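You operate a simulated robot arm through the tools that you are given. There is no shell and no other tool. Be economical: measure what you need, move in short steps, check, and stop when the job is done.

Carry out the task below with a simulated robot arm. There is one attempt and no reset: what you move stays moved.

TASK
Put the carton that says "FELT 30" from the top of the black table on top of the blue tape pad there and the carton that says "eyelets" on top of the spool of green wire.
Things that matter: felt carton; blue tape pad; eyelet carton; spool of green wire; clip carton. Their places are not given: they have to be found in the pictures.

It is judged by the outcome, as a careful person would: the job done as asked, and still so three seconds after it is handed in. It fails if anything else is knocked over, pushed out of place, dropped, spilled or broken.

THE ROBOT
A 7-joint arm with a two-finger parallel gripper, fixed in place. Base frame: the origin is at the foot of the arm, x ahead of it, y to its left, z up; the work surface is at about z = 0. Lengths are in m, angles in rad, forces in N, time in s.
With the tool pointing down near the work surface it reaches from about 0.22 to 0.58 m from the base axis. Its first joint turns from -1.152 to 1.152 rad. Payload 2.5 kg.
Tool frame: the origin (TCP) lies between the finger pads and is the grasp point; the fingertips stand 0.023 m ahead of it; z points along the fingers, y is the line along which they close. The gripper opens to 0.094 m. The fingers are 0.038 m wide and 0.01 m thick; the gripper's body (0.054 by 0.096 m) begins 0.039 m behind the TCP.
Orientation is that of the tool frame in the base frame, as [roll, pitch, yaw] about the fixed x, y, z axes, in that order (R = Rz(yaw) Ry(pitch) Rx(roll)). With the fingers straight down and closing along the base's y, the tool's x points along the base's -x, its y along +y and its z along -z.

THE INTERFACE
- The arm moves only by the tool drive_tool. Its argument "targets" is a list of rows, each a list of 7 numbers: the finger opening in m, from 0 to 0.094, then the shift along the tool's x, y, z in units of 300 mm (1.0 is 300 mm), then the turn, a rotation vector about the tool's x, y, z in units of 90 degrees (1.0 is 90 degrees). In form: [[gripper, dx, dy, dz, ax, ay, az], ...]. A call has 1 to 10 rows; each row is the pose to reach, as a shift and turn from the pose commanded when the call began, along the tool's axes at that moment. A call with a number of a shift or a turn outside -1 to 1 is refused whole. A row lasts 0.2 s, in which the tool goes at most 0.05 m and 0.15 rad; a call with a longer step from one row to the next is refused whole, and so is a gripper value outside its range. A pose out of reach is approached as far as the arm can. The call stops where the force on the tool passes 40 N (or 10 N more than at its start, if that is more) or the arm is blocked; 0.2 s more then pass. The fingers move at their own pace (about 0.108 m/s each) and stop on an object; they squeeze with about 29 N. The grip force told is the motor's: it shows also when the fingers shut on nothing. Time passes only in rows, and 0.2 s behind the last, so rows that repeat a pose let the fingers close. It gives the time, the measured TCP pose, the force on the tool (base axes), the opening and the grip force at its end, in the units of the frame above (readings bear some noise), and new pictures: "pictures" is both (left out), scene, wrist or none.
- Cameras (640 x 400 px; columns grow to the right, rows downward): "scene" is fixed at [0.1071, -0.4051, 0.5484]; the picture's right is [0.89, -0.46, 0.00], its down [-0.27, -0.51, -0.82] and it looks along [0.38, 0.73, -0.57] (base axes); focal length 312 px, centre (320, 200). "wrist" rides on the gripper at [-0.039, 0, -0.044] in the tool frame; the picture's right is [0.00, -1.00, 0.00], its down [0.97, 0.00, -0.24] and it looks along [0.24, 0.00, 0.97] (tool axes); focal length 218 px, centre (320, 200).
- probe_pixels(camera, pixels): for up to 12 pixels [column, row] of the newest picture of that camera ("zoom" is the newest enlarged one), the place [x, y, z] in the base frame of the surface seen there, good to about 0.002 m, but the place of the scene camera against the robot may be out by one fixed shift of up to 0.012 m in any direction. No time passes.
- inspect(camera, box): a new picture of the part [left, top, right, bottom] of that camera's present view, enlarged. No time passes.
- finish_job(): hands the job in; it is judged then, once.

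Work in short steps. Measure before you move; look again where a grasp or a placing could have gone wrong, and mend it. You have 60 turns and 120 pictures in all, the two below and enlarged ones among them. Open the gripper and draw the arm clear of the work before you hand the job in, unless the task says otherwise; then end with one line.

The tools are called after "Request:" as a command line: name --pt "numbers of a row" for each row, then --argument value for the rest, lists and objects as JSON in quotes. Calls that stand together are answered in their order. drive_tool: Moves the arm, as the interface text tells. Its arguments: {"type":"object","properties":{"targets":{"type":"array","items":{"type":"array","items":{"type":"number"}}},"pictures":{"type":"string","enum":["both","scene","wrist","none"]}},"required":["targets"]} The other tools are called the same way: probe_pixels (camera, pixels) gives the place of the surface under pixels of a picture; inspect (camera, box) takes an enlarged picture of a part of a camera's view; finish_job () hands the job in.

At the start:

```text
time_s: 0.0
tool_pos: [0.3991, 0.1274, 0.3135]
ee_rot: [3.141, 0.002, -3.141]
force: [-0.4, -0.9, -0.4]
width: 0.0941
finger_force: 0.1
```

scene: 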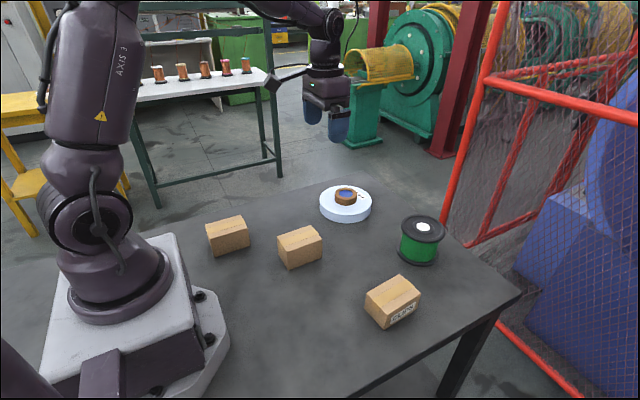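
wrist: 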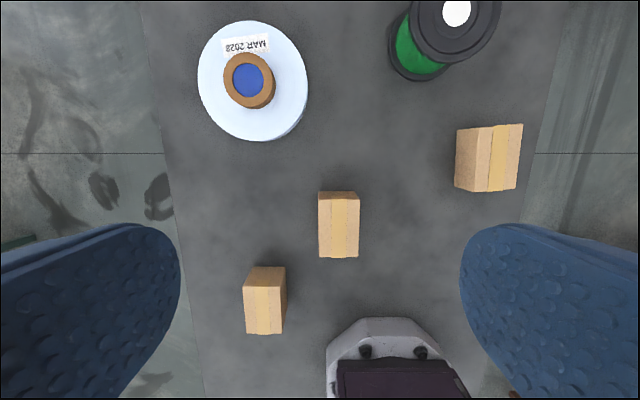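

The two unlabelled cartons at about (228,236) and (300,246) need identifying, so I enlarge the pictures and look at the pad too.

Request:
inspect --camera "scene" --box '[190, 170, 450, 335]'

Request:
inspect --camera "wrist" --box '[180, 0, 540, 225]'

Request:
probe_pixels --camera "wrist" --pixels '[[248, 80], [210, 80], [300, 90], [265, 85], [457, 14], [340, 225], [265, 305], [490, 155], [380, 250]]'

```text
2.42 times, centred on (320, 252) of scene
```

zoom: 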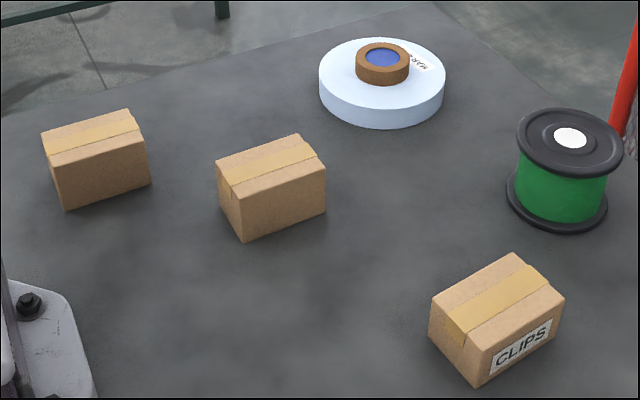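

```text
1.78 times, centred on (360, 112) of wrist
```

zoom: 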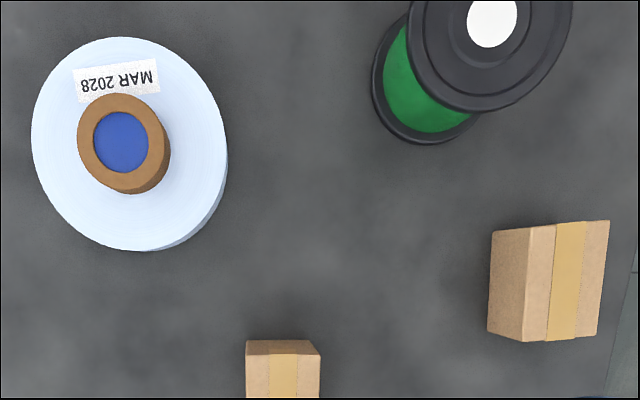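

```text
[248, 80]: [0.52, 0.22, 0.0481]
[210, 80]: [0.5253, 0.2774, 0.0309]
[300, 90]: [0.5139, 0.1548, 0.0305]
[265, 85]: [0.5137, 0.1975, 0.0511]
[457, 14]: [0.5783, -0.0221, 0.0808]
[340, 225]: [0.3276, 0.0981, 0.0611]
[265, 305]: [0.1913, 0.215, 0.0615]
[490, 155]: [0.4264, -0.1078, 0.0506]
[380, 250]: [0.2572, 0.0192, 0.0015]
```

The right carton is CLIPS; the other two show blank -y, -x and +x faces, so their labels are likely on +y. I move the wrist camera over to the +y side, tilted toward -y.

Request:
drive_tool --pt "0.094 0.07 0.11 0.02 0.08 0 0" --pt "0.094 0.14 0.22 0.04 0.16 0 0" --pt "0.094 0.21 0.33 0.06 0.24 0 0" --pt "0.094 0.28 0.44 0.08 0.32 0 0" --pt "0.094 0.35 0.55 0.1 0.4 0 0" --pt "0.094 0.42 0.66 0.12 0.48 0 0"

```text
time_s: 1.4
tool_pos: [0.2754, 0.3262, 0.2825]
ee_rot: [-2.386, 0.001, 3.14]
force: [-0.2, 0.7, -0.2]
width: 0.0941
finger_force: 0.1
```

scene: 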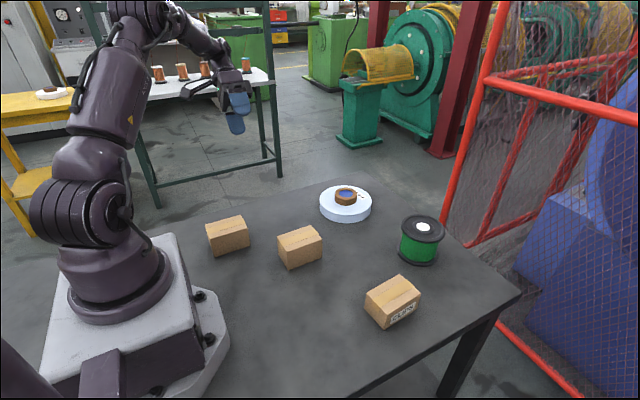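
wrist: 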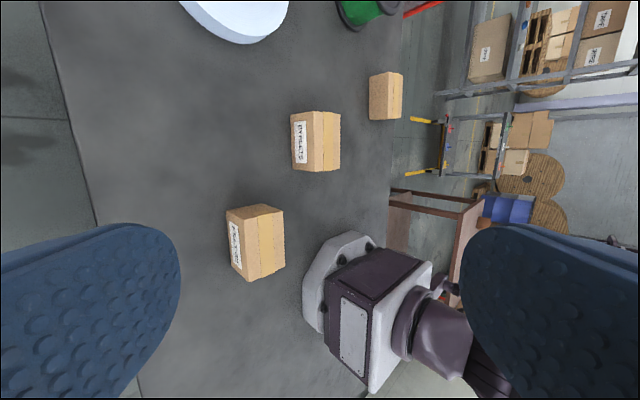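

The labels are visible at (238,245) and (300,143); I enlarge and measure the boxes.

Request:
inspect --camera "wrist" --box '[210, 95, 370, 295]'

Request:
probe_pixels --camera "wrist" --pixels '[[262, 245], [258, 210], [272, 265], [230, 215], [238, 265], [325, 140], [295, 120], [297, 160], [235, 240], [300, 140]]'

```text
2.00 times, centred on (290, 195) of wrist
```

zoom: 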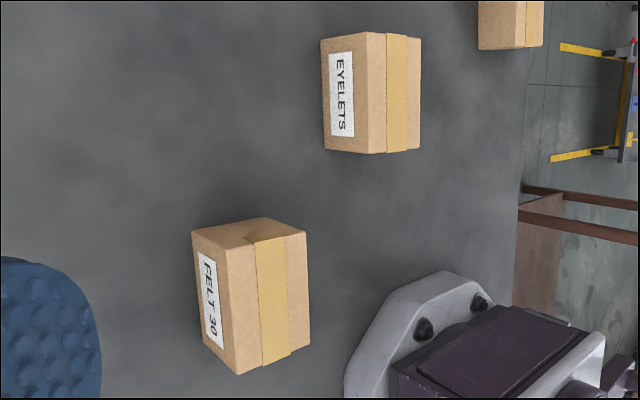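

```text
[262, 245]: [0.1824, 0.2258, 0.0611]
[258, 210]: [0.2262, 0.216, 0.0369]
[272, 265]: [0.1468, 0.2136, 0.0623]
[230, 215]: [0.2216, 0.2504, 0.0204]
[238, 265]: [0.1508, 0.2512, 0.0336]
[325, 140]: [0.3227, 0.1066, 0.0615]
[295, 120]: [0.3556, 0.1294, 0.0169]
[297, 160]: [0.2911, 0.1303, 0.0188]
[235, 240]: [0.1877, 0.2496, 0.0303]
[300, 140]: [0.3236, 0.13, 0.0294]
```

Left carton is FELT 30 (around x 0.187, y 0.22), middle one is EYELETS. I go upright above the felt carton.

Request:
drive_tool --pt "0.094 0.049 -0.029 0.058 -0.08 0 0" --pt "0.094 0.098 -0.058 0.115 -0.16 0 0" --pt "0.094 0.147 -0.087 0.173 -0.24 0 0" --pt "0.094 0.195 -0.116 0.231 -0.32 0 0" --pt "0.094 0.244 -0.145 0.288 -0.4 0 0" --pt "0.094 0.293 -0.174 0.346 -0.48 0 0" --pt "0.094 0.293 -0.174 0.346 -0.48 0 0"

```text
time_s: 3.0
tool_pos: [0.185, 0.2182, 0.2374]
ee_rot: [3.139, 0.001, -3.141]
force: [0.6, -0.7, -0.1]
width: 0.0939
finger_force: 0.0
```

scene: 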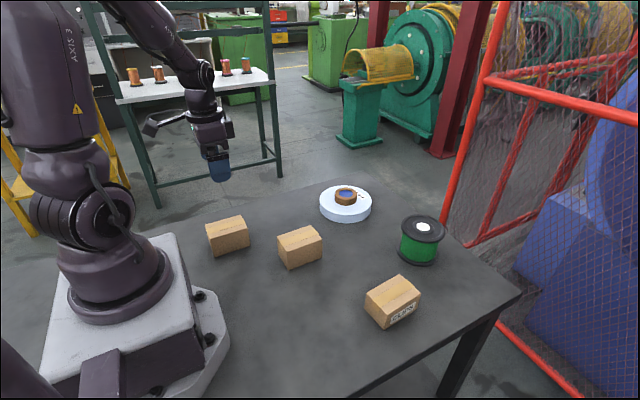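
wrist: 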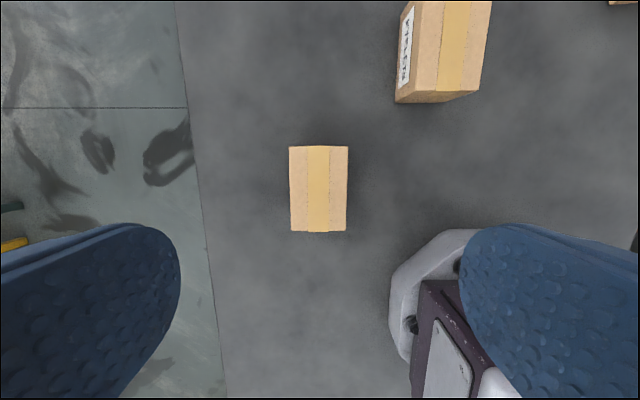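

The felt carton's top spans about (289-348, 146-232). I measure its edges.

Request:
probe_pixels --camera "wrist" --pixels '[[291, 190], [346, 190], [319, 148], [319, 230], [292, 150], [345, 150], [293, 228], [344, 228], [319, 190], [360, 190], [280, 190]]'

```text
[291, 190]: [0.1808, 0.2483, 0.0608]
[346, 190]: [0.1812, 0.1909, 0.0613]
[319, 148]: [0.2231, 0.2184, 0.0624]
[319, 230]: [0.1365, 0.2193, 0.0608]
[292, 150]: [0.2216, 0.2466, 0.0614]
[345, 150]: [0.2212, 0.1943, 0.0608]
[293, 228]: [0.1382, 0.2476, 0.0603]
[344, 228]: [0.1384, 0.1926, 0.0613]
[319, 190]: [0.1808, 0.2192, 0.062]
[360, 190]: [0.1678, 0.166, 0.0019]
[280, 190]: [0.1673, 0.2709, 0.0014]
```

Felt carton centre is (0.180, 0.2195), 0.088 x 0.058 x 0.061, aligned. I descend around it to TCP z ≈ 0.042.

Request:
drive_tool --pt "0.094 0.017 0.005 0.13 0 0 0" --pt "0.094 0.017 0.005 0.26 0 0 0" --pt "0.094 0.017 0.005 0.39 0 0 0" --pt "0.094 0.017 0.005 0.52 0 0 0" --pt "0.094 0.017 0.005 0.59 0 0 0" --pt "0.094 0.017 0.005 0.65 0 0 0" --pt "0.094 0.017 0.005 0.65 0 0 0"

```text
time_s: 4.6
tool_pos: [0.1801, 0.2189, 0.0419]
ee_rot: [3.142, 0.001, 3.141]
force: [0.7, 0.0, 0.3]
width: 0.0939
finger_force: 0.1
```

scene: 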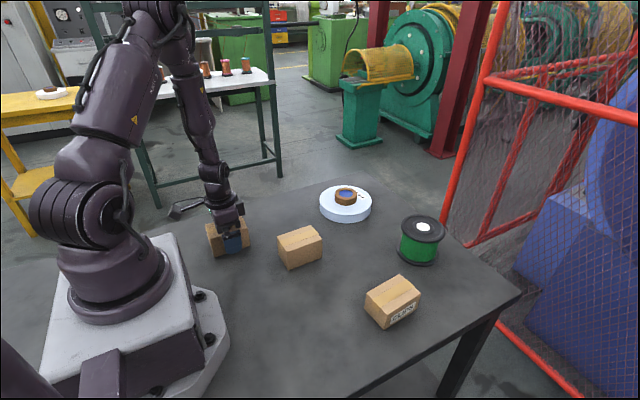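
wrist: 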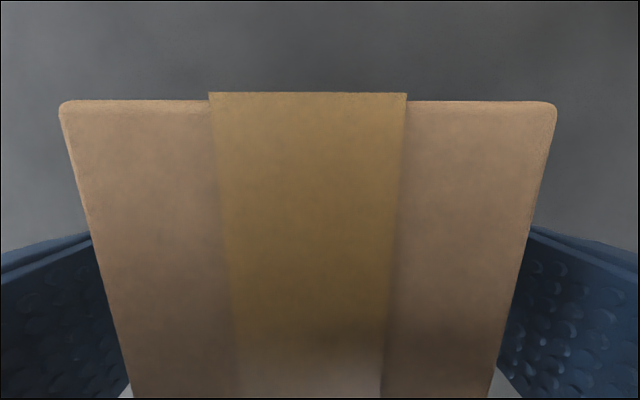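

Fingers straddle the carton evenly; close and lift.

Request:
drive_tool --pt "0.04 0 0 0 0 0 0" --pt "0.04 0 0 0 0 0 0" --pt "0.04 0 0 0 0 0 0" --pt "0.04 0 0 -0.1 0 0 0" --pt "0.04 0 0 -0.23 0 0 0" --pt "0.04 0 0 -0.36 0 0 0" --pt "0.04 0 0 -0.49 0 0 0" --pt "0.04 0 0 -0.6 0 0 0" --pt "0.04 0 0 -0.6 0 0 0"

```text
time_s: 6.6
tool_pos: [0.1821, 0.2204, 0.2272]
ee_rot: [3.141, 0.001, 3.14]
force: [0.6, 0.0, -0.7]
width: 0.0596
finger_force: 28.7
```

scene: 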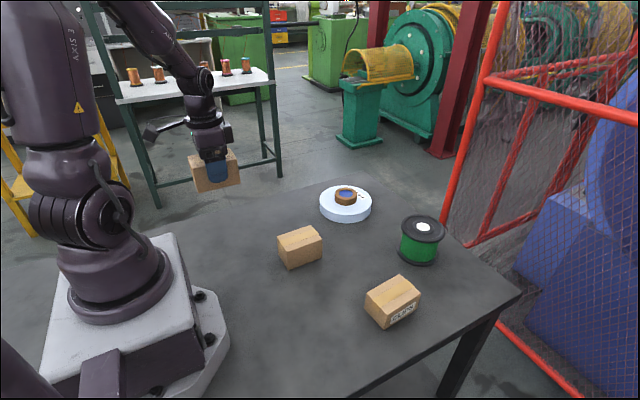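
wrist: 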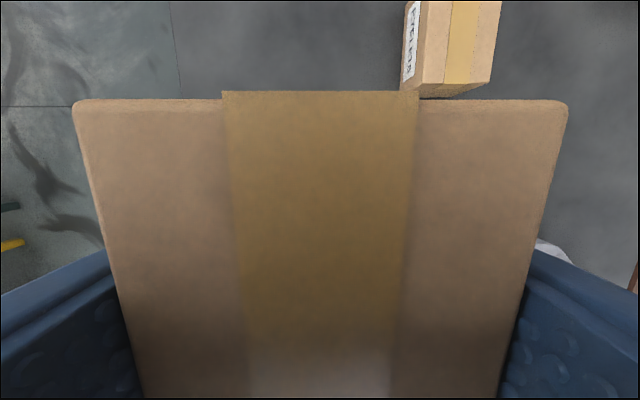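

Grip is good (width 0.0596). I move to about (0.38, 0.22, 0.27) to see the pad ahead of the carton with the wrist camera.

Request:
drive_tool --pt "0.04 -0.12 0 -0.03 0 0 0" --pt "0.04 -0.24 0 -0.06 0 0 0" --pt "0.04 -0.36 0 -0.09 0 0 0" --pt "0.04 -0.48 0 -0.12 0 0 0" --pt "0.04 -0.58 0 -0.14 0 0 0" --pt "0.04 -0.66 0 -0.14 0 0 0" --pt "0.04 -0.66 0 -0.14 0 0 0"

```text
time_s: 8.2
tool_pos: [0.3799, 0.2201, 0.2664]
ee_rot: [-3.141, -0.003, 3.141]
force: [0.3, 0.2, -0.5]
width: 0.0596
finger_force: 29.2
```

scene: 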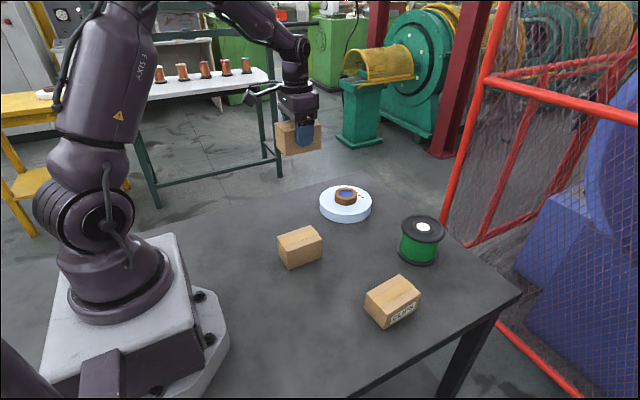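
wrist: 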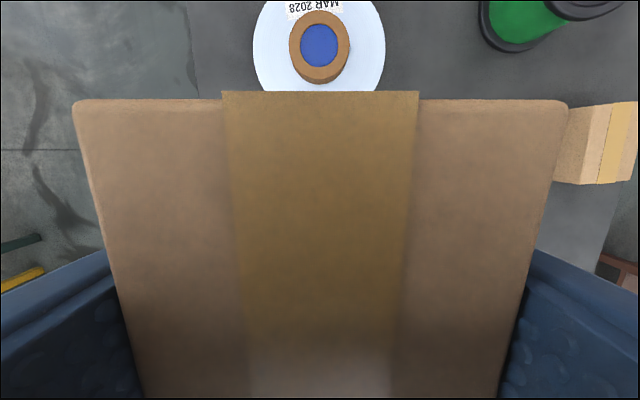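

The hub is fully visible at about (319,46). I measure it and the disc.

Request:
inspect --camera "wrist" --box '[240, 0, 400, 100]'

Request:
probe_pixels --camera "wrist" --pixels '[[319, 46], [319, 16], [319, 70], [294, 43], [345, 43], [256, 45], [383, 45], [320, 88], [310, 46], [328, 46], [297, 60], [343, 60]]'

Request:
probe_pixels --camera "scene" --pixels '[[346, 191], [337, 194], [355, 194], [346, 197], [423, 226], [408, 227], [437, 228], [345, 214], [300, 236], [404, 225]]'

```text
4.00 times, centred on (320, 50) of wrist
```

zoom: 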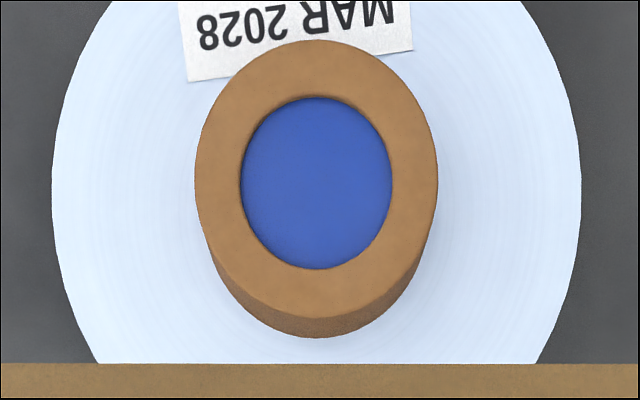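

```text
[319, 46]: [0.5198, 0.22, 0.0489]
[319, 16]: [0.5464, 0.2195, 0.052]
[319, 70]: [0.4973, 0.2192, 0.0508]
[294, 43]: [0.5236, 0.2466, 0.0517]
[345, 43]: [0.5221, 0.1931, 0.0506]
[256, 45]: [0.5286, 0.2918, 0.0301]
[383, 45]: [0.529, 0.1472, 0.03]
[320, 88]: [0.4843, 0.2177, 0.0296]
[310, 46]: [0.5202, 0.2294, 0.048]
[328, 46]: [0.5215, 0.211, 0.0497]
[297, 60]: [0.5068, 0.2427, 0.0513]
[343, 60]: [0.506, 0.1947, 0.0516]
```

```text
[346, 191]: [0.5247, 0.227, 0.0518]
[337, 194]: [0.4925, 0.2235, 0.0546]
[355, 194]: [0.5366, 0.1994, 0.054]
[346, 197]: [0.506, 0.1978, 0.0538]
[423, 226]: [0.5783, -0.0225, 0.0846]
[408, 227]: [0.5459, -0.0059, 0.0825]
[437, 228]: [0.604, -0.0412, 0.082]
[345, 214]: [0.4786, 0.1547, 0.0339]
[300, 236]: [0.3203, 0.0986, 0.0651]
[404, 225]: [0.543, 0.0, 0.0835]
```

Hub ring top is at z ≈ 0.051, centre (0.521, 0.220), 0.06 wide. I move over it and descend to just above contact.

Request:
drive_tool --pt "0.04 -0.13 0 0 0 0 0" --pt "0.04 -0.26 0 0 0 0 0" --pt "0.04 -0.39 0 0 0 0 0" --pt "0.04 -0.471 0 0.05 0 0 0" --pt "0.04 -0.471 0 0.17 0 0 0" --pt "0.04 -0.471 0 0.29 0 0 0" --pt "0.04 -0.471 0 0.41 0 0 0" --pt "0.04 -0.471 0 0.5 0 0 0" --pt "0.04 -0.471 0 0.535 0 0 0" --pt "0.04 -0.471 0 0.535 0 0 0"

```text
time_s: 10.4
tool_pos: [0.5207, 0.2174, 0.1028]
ee_rot: [-3.141, 0.0, -3.14]
force: [0.0, -0.3, -1.1]
width: 0.0595
finger_force: 29.2
```

scene: 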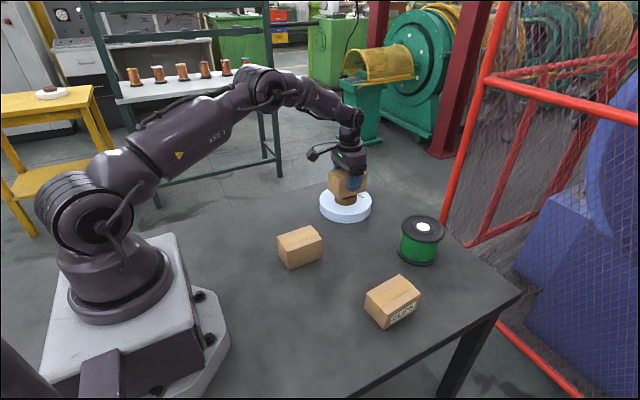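
wrist: 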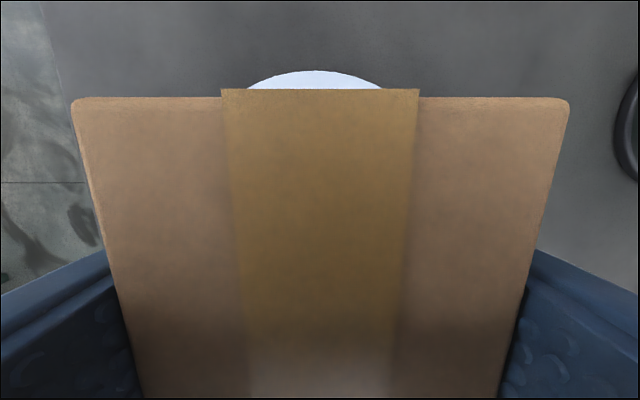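

Carton bottom should be about 1 cm above the hub; I lower slowly, with a 1.5 mm y correction.

Request:
drive_tool --pt "0.04 0 0.005 0.012 0 0 0" --pt "0.04 0 0.005 0.022 0 0 0" --pt "0.04 0 0.005 0.03 0 0 0" --pt "0.04 0 0.005 0.034 0 0 0" --pictures "none"

Request:
inspect --camera "scene" --box '[300, 150, 396, 210]'

```text
time_s: 11.4
tool_pos: [0.521, 0.2193, 0.0949]
ee_rot: [3.14, 0.0, 3.142]
force: [0.2, 0.8, -0.7]
width: 0.0597
finger_force: 28.6
```

```text
6.67 times, centred on (348, 180) of scene
```

zoom: 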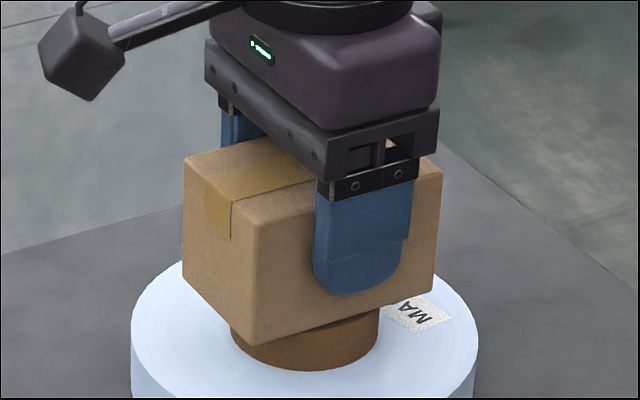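

No contact force yet; I lower in about 1 mm steps.

Request:
drive_tool --pt "0.04 0 0 0.004 0 0 0" --pt "0.04 0 0 0.007 0 0 0" --pt "0.04 0 0 0.007 0 0 0" --pictures "none"

```text
time_s: 12.2
tool_pos: [0.5202, 0.2201, 0.094]
ee_rot: [3.14, 0.001, 3.141]
force: [-0.6, -1.3, 0.4]
width: 0.0598
finger_force: 29.1
```

Request:
drive_tool --pt "0.04 0 0 0.003 0 0 0" --pt "0.04 0 0 0.006 0 0 0" --pt "0.04 0 0 0.006 0 0 0" --pictures "none"

```text
time_s: 13.0
tool_pos: [0.5192, 0.2198, 0.0934]
ee_rot: [3.139, 0.004, 3.141]
force: [-0.9, 0.4, 13.2]
width: 0.0596
finger_force: 29.4
```

Contact (13 N upward). Ease 0.6 mm, release, and rise.

Request:
drive_tool --pt "0.04 0 0 -0.002 0 0 0" --pt "0.094 0 0 -0.002 0 0 0" --pt "0.094 0 0 -0.002 0 0 0" --pt "0.094 0 0 -0.002 0 0 0" --pt "0.094 0 0 -0.06 0 0 0" --pt "0.094 0 0 -0.16 0 0 0" --pt "0.094 0 0 -0.29 0 0 0" --pt "0.094 0 0 -0.42 0 0 0" --pt "0.094 0 0 -0.55 0 0 0"

Request:
inspect --camera "scene" --box '[280, 140, 472, 260]'

```text
time_s: 15.0
tool_pos: [0.5205, 0.2196, 0.258]
ee_rot: [-3.141, 0.0, -3.141]
force: [0.0, -0.3, -1.5]
width: 0.094
finger_force: 0.0
```

scene: 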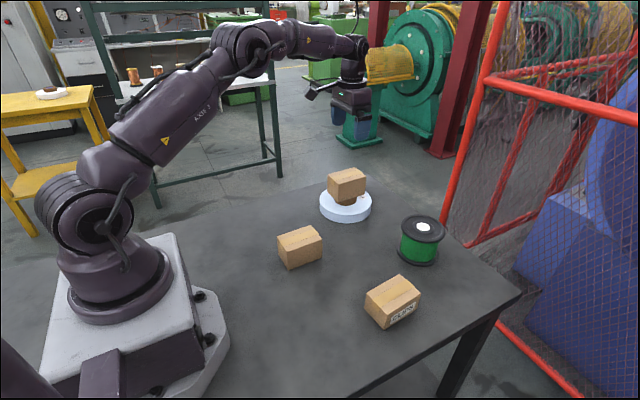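
wrist: 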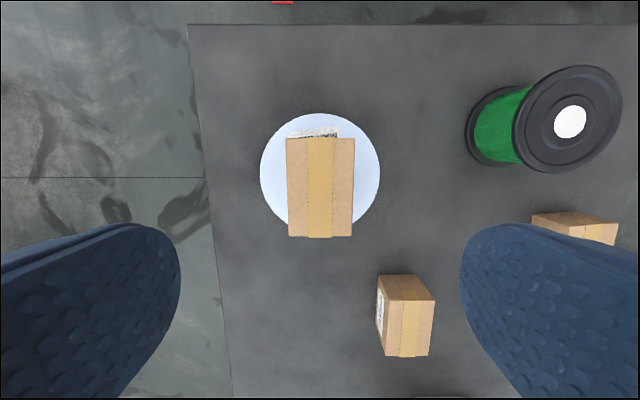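

```text
3.33 times, centred on (376, 200) of scene
```

zoom: 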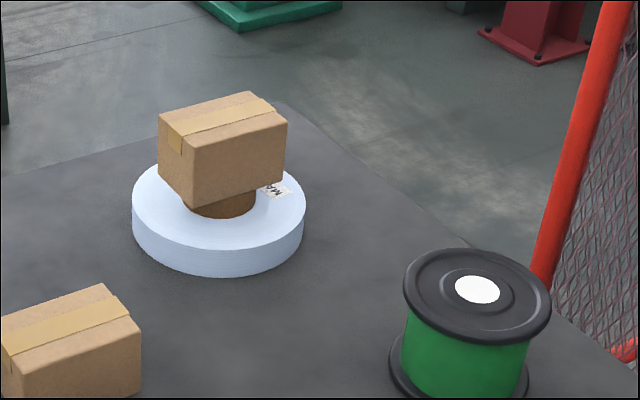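

The felt carton rests level on the pad. Now I measure the spool top (568,120) and the eyelet carton top (405,315).

Request:
probe_pixels --camera "wrist" --pixels '[[570, 121], [570, 70], [572, 168], [520, 125], [617, 115], [550, 90], [590, 150], [405, 300], [384, 302], [433, 302], [405, 352], [320, 190]]'

```text
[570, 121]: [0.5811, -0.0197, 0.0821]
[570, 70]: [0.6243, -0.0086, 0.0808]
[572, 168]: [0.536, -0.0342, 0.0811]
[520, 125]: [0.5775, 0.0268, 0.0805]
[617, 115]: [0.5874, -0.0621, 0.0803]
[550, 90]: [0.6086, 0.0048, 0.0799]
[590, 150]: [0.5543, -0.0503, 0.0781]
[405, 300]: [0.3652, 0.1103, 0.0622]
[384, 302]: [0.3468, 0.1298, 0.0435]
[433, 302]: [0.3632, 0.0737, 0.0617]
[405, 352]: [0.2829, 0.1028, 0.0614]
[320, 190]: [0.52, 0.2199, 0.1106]
```

Spool top centre ≈ (0.581, -0.019, 0.081). Go above the eyelet carton at about (0.323, 0.102).

Request:
drive_tool --pt "0.094 0.11 -0.065 0 0 0 0" --pt "0.094 0.22 -0.13 0 0 0 0" --pt "0.094 0.33 -0.195 0 0 0 0" --pt "0.094 0.44 -0.26 0 0 0 0" --pt "0.094 0.55 -0.325 0 0 0 0" --pt "0.094 0.66 -0.39 0 0 0 0" --pt "0.094 0.66 -0.39 0.1 0 0 0" --pt "0.094 0.66 -0.39 0.1 0 0 0" --pictures "wrist"

```text
time_s: 16.8
tool_pos: [0.3202, 0.1046, 0.2247]
ee_rot: [3.141, -0.002, -3.141]
force: [-1.0, 0.0, -0.2]
width: 0.0936
finger_force: 0.0
```

wrist: 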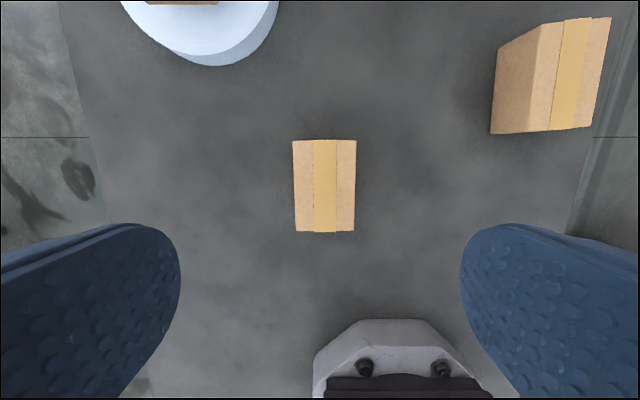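

Request:
probe_pixels --camera "wrist" --pixels '[[295, 185], [354, 185], [325, 141], [325, 230], [295, 143], [354, 143], [297, 229], [353, 229]]'

```text
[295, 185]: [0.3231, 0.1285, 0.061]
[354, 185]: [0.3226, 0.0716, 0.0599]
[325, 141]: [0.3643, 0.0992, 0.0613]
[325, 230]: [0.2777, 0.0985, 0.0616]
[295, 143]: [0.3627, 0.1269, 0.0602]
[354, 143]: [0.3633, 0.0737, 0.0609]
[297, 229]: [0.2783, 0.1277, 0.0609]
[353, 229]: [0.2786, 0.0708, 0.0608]
```

Eyelet carton centre ≈ (0.321, 0.100). Descend with TCP at (0.318, 0.100, 0.042).

Request:
drive_tool --pt "0.094 0.007 -0.015 0.13 0 0 0" --pt "0.094 0.007 -0.015 0.26 0 0 0" --pt "0.094 0.007 -0.015 0.39 0 0 0" --pt "0.094 0.007 -0.015 0.5 0 0 0" --pt "0.094 0.007 -0.015 0.56 0 0 0" --pt "0.094 0.007 -0.015 0.609 0 0 0" --pt "0.094 0.007 -0.015 0.609 0 0 0" --pictures "wrist"

```text
time_s: 18.4
tool_pos: [0.3189, 0.1002, 0.042]
ee_rot: [3.14, 0.0, 3.141]
force: [0.1, 0.1, 0.4]
width: 0.0939
finger_force: 0.1
```

wrist: 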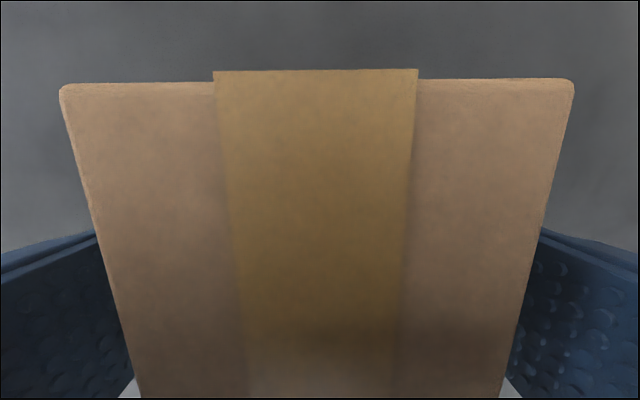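

Well straddled; close and lift.

Request:
drive_tool --pt "0.04 0 0 0 0 0 0" --pt "0.04 0 0 0 0 0 0" --pt "0.04 0 0 0 0 0 0" --pt "0.04 0 0 -0.1 0 0 0" --pt "0.04 0 0 -0.23 0 0 0" --pt "0.04 0 0 -0.36 0 0 0" --pt "0.04 0 0 -0.49 0 0 0" --pt "0.04 0 0 -0.62 0 0 0" --pt "0.04 0 0 -0.7 0 0 0" --pt "0.04 0 0 -0.7 0 0 0"

```text
time_s: 20.6
tool_pos: [0.3191, 0.0959, 0.2519]
ee_rot: [3.14, 0.001, 3.141]
force: [0.0, 0.1, -2.7]
width: 0.0598
finger_force: 28.7
```

scene: 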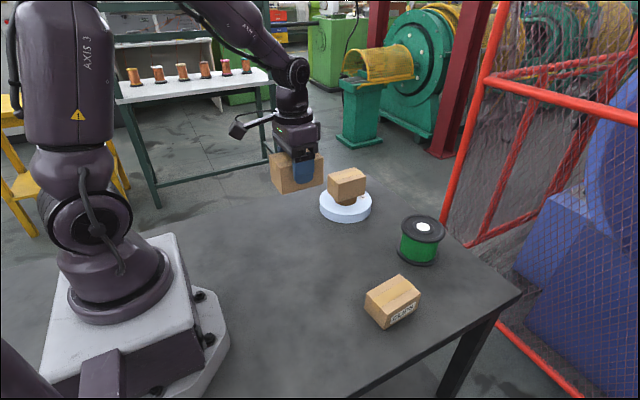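
wrist: 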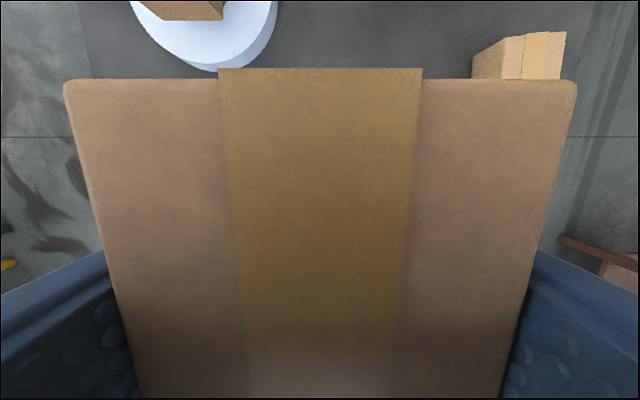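

Held. Move to about (0.45, -0.02, 0.27) to view the spool ahead of the carton.

Request:
drive_tool --pt "0.04 -0.08 -0.07 -0.03 0 0 0" --pt "0.04 -0.16 -0.14 -0.06 0 0 0" --pt "0.04 -0.24 -0.21 -0.06 0 0 0" --pt "0.04 -0.32 -0.28 -0.06 0 0 0" --pt "0.04 -0.38 -0.34 -0.06 0 0 0" --pt "0.04 -0.437 -0.39 -0.06 0 0 0" --pt "0.04 -0.437 -0.39 -0.06 0 0 0"

Request:
inspect --camera "wrist" --box '[240, 0, 400, 100]'

```text
time_s: 22.2
tool_pos: [0.4504, -0.0198, 0.2705]
ee_rot: [3.141, 0.001, -3.141]
force: [0.9, 0.6, -3.3]
width: 0.0599
finger_force: 28.8
```

scene: 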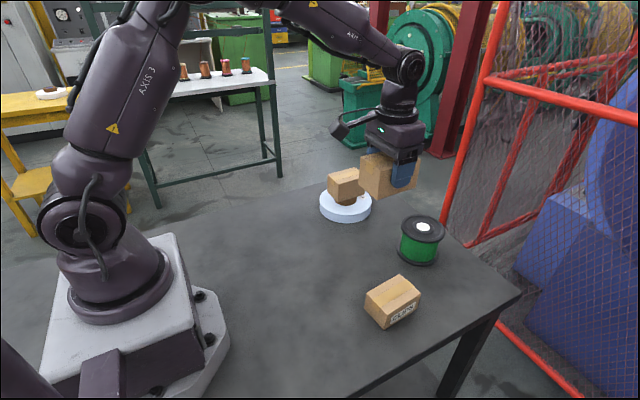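
wrist: 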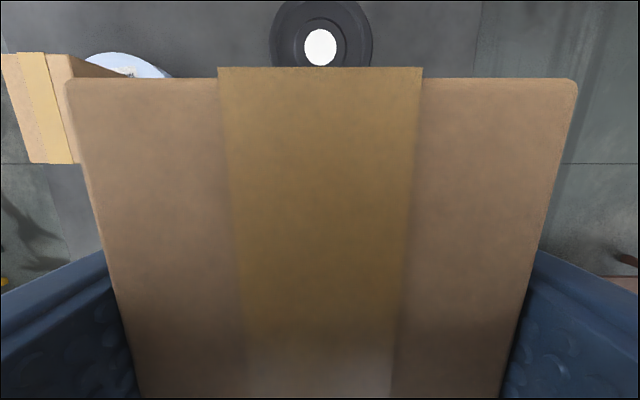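

```text
4.00 times, centred on (320, 50) of wrist
```

zoom: 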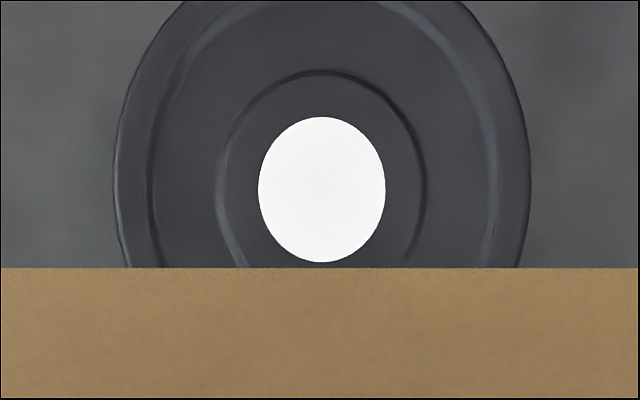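

Request:
probe_pixels --camera "wrist" --pixels '[[320, 47], [305, 47], [336, 47], [320, 30], [320, 64], [274, 45], [368, 45], [294, 47], [345, 47], [320, 10]]'

```text
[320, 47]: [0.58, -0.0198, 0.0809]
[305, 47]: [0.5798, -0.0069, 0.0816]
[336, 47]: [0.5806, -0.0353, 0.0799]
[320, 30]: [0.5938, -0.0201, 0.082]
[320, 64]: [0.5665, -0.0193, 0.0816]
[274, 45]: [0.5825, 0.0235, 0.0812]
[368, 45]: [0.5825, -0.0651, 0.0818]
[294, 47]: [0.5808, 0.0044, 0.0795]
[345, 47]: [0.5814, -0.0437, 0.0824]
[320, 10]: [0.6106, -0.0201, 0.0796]
```

Spool top centre (0.580, -0.0205), z ≈ 0.081. Move above and descend to ~1 cm over contact.

Request:
drive_tool --pt "0.04 -0.12 -0.002 0 0 0 0" --pt "0.04 -0.24 -0.002 0 0 0 0" --pt "0.04 -0.35 -0.002 0 0 0 0" --pt "0.04 -0.424 -0.002 0.05 0 0 0" --pt "0.04 -0.424 -0.002 0.17 0 0 0" --pt "0.04 -0.424 -0.002 0.29 0 0 0" --pt "0.04 -0.424 -0.002 0.39 0 0 0" --pt "0.04 -0.424 -0.002 0.458 0 0 0" --pt "0.04 -0.424 -0.002 0.458 0 0 0"

Request:
inspect --camera "scene" --box '[372, 180, 484, 250]'

```text
time_s: 24.2
tool_pos: [0.5731, -0.0202, 0.1336]
ee_rot: [3.141, 0.0, -3.141]
force: [0.9, -0.4, -2.7]
width: 0.0602
finger_force: 28.4
```

scene: 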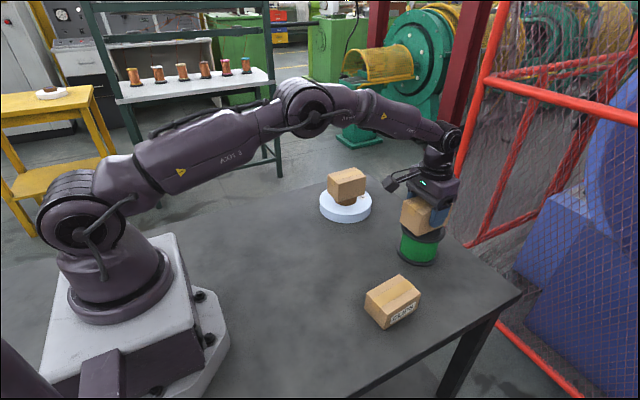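
wrist: 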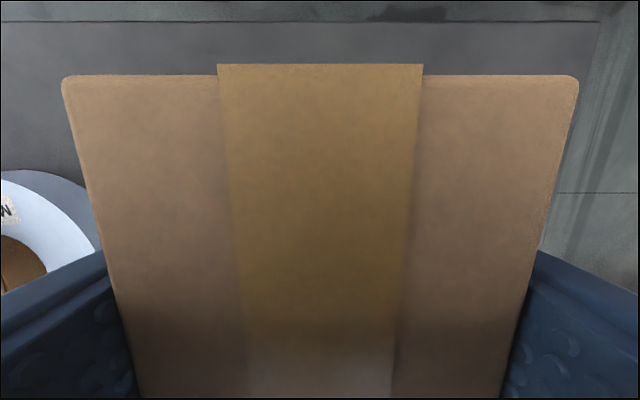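

```text
5.71 times, centred on (428, 215) of scene
```

zoom: 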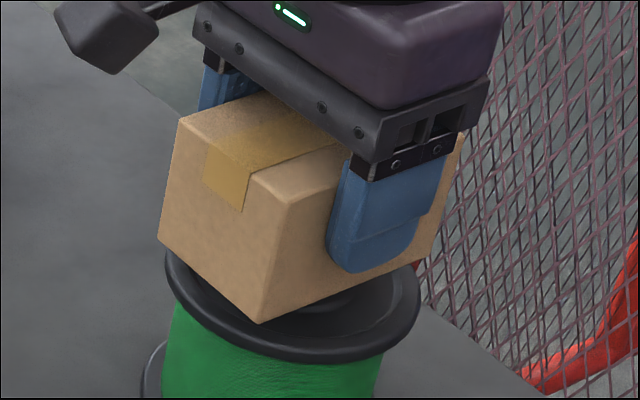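

Carton is over the spool, within about 5 mm of centre. Lower gently.

Request:
drive_tool --pt "0.04 0 0 0.01 0 0 0" --pt "0.04 0 0 0.02 0 0 0" --pt "0.04 0 0 0.026 0 0 0" --pt "0.04 0 0 0.03 0 0 0" --pt "0.04 0 0 0.03 0 0 0" --pictures "none"

```text
time_s: 25.4
tool_pos: [0.5768, -0.0187, 0.1237]
ee_rot: [3.141, 0.0, 3.141]
force: [0.4, 0.7, -3.0]
width: 0.06
finger_force: 28.7
```

Request:
drive_tool --pt "0.04 0 0 0.003 0 0 0" --pt "0.04 0 0 0.006 0 0 0" --pt "0.04 0 0 0.006 0 0 0" --pictures "none"

```text
time_s: 26.2
tool_pos: [0.5777, -0.0201, 0.1229]
ee_rot: [-3.141, 0.0, 3.14]
force: [0.8, -0.3, -2.7]
width: 0.0599
finger_force: 29.1
```

Request:
drive_tool --pt "0.04 0 0 0.003 0 0 0" --pt "0.04 0 0 0.006 0 0 0" --pt "0.04 0 0 0.006 0 0 0" --pictures "none"

```text
time_s: 27.0
tool_pos: [0.5778, -0.0202, 0.1232]
ee_rot: [-3.14, 0.002, 3.141]
force: [-3.8, -0.2, 7.0]
width: 0.0598
finger_force: 29.1
```

Contact (~10 N change). Ease slightly, release, and rise straight up.

Request:
drive_tool --pt "0.04 0 0 -0.001 0 0 0" --pt "0.094 0 0 -0.001 0 0 0" --pt "0.094 0 0 -0.001 0 0 0" --pt "0.094 0 0 -0.001 0 0 0" --pt "0.094 0 0 -0.06 0 0 0" --pt "0.094 0 0 -0.16 0 0 0" --pt "0.094 0 0 -0.28 0 0 0" --pt "0.094 0.06 0 -0.4 0 0 0" --pt "0.094 0.15 0 -0.5 0 0 0"

Request:
inspect --camera "scene" --box '[300, 150, 476, 330]'

```text
time_s: 29.0
tool_pos: [0.5325, -0.0201, 0.2702]
ee_rot: [-3.14, -0.003, 3.14]
force: [-1.0, 0.1, 1.0]
width: 0.094
finger_force: 0.2
```

scene: 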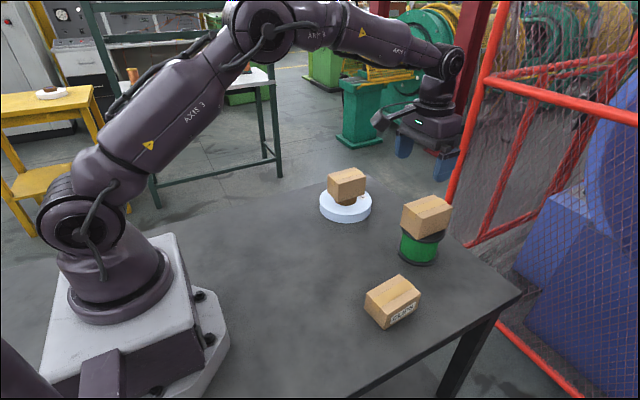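
wrist: 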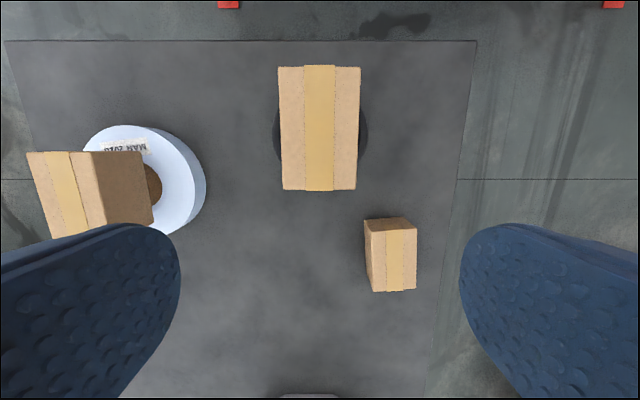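

```text
2.22 times, centred on (388, 240) of scene
```

zoom: 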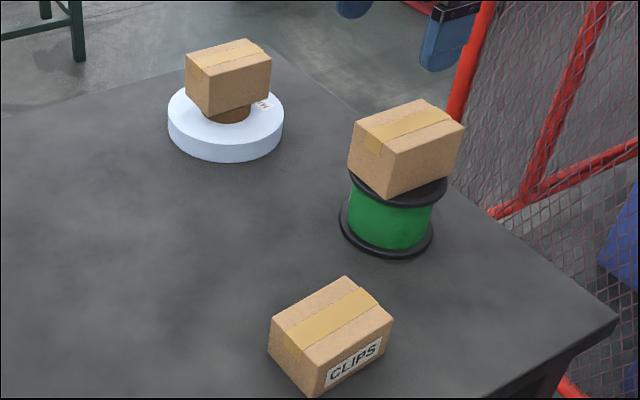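

Both cartons sit level on their targets and the clip carton is untouched. I draw the arm up and back.

Request:
drive_tool --pt "0.094 0.12 0 -0.05 0 0 0" --pt "0.094 0.24 0 -0.1 0 0 0" --pt "0.094 0.36 0 -0.15 0 0 0" --pt "0.094 0.48 0 -0.15 0 0 0" --pictures "scene"

```text
time_s: 30.0
tool_pos: [0.3891, -0.0232, 0.3175]
ee_rot: [3.142, 0.0, -3.141]
force: [0.5, 0.7, -0.4]
width: 0.0937
finger_force: 0.1
```

scene: 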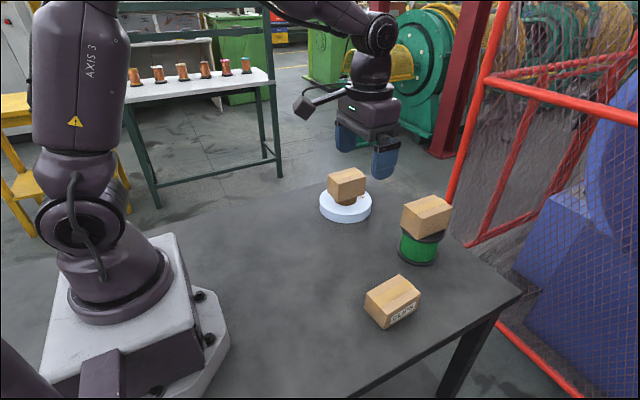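

Everything is stable and the arm is clear; I hand it in.

Request:
finish_job

```text
The job is handed in.
```

The "FELT 30" carton is on top of the blue tape pad, resting on its raised hub, and the "EYELETS" carton is on top of the spool of green wire; both looked level and stable, and the clip carton was not touched.
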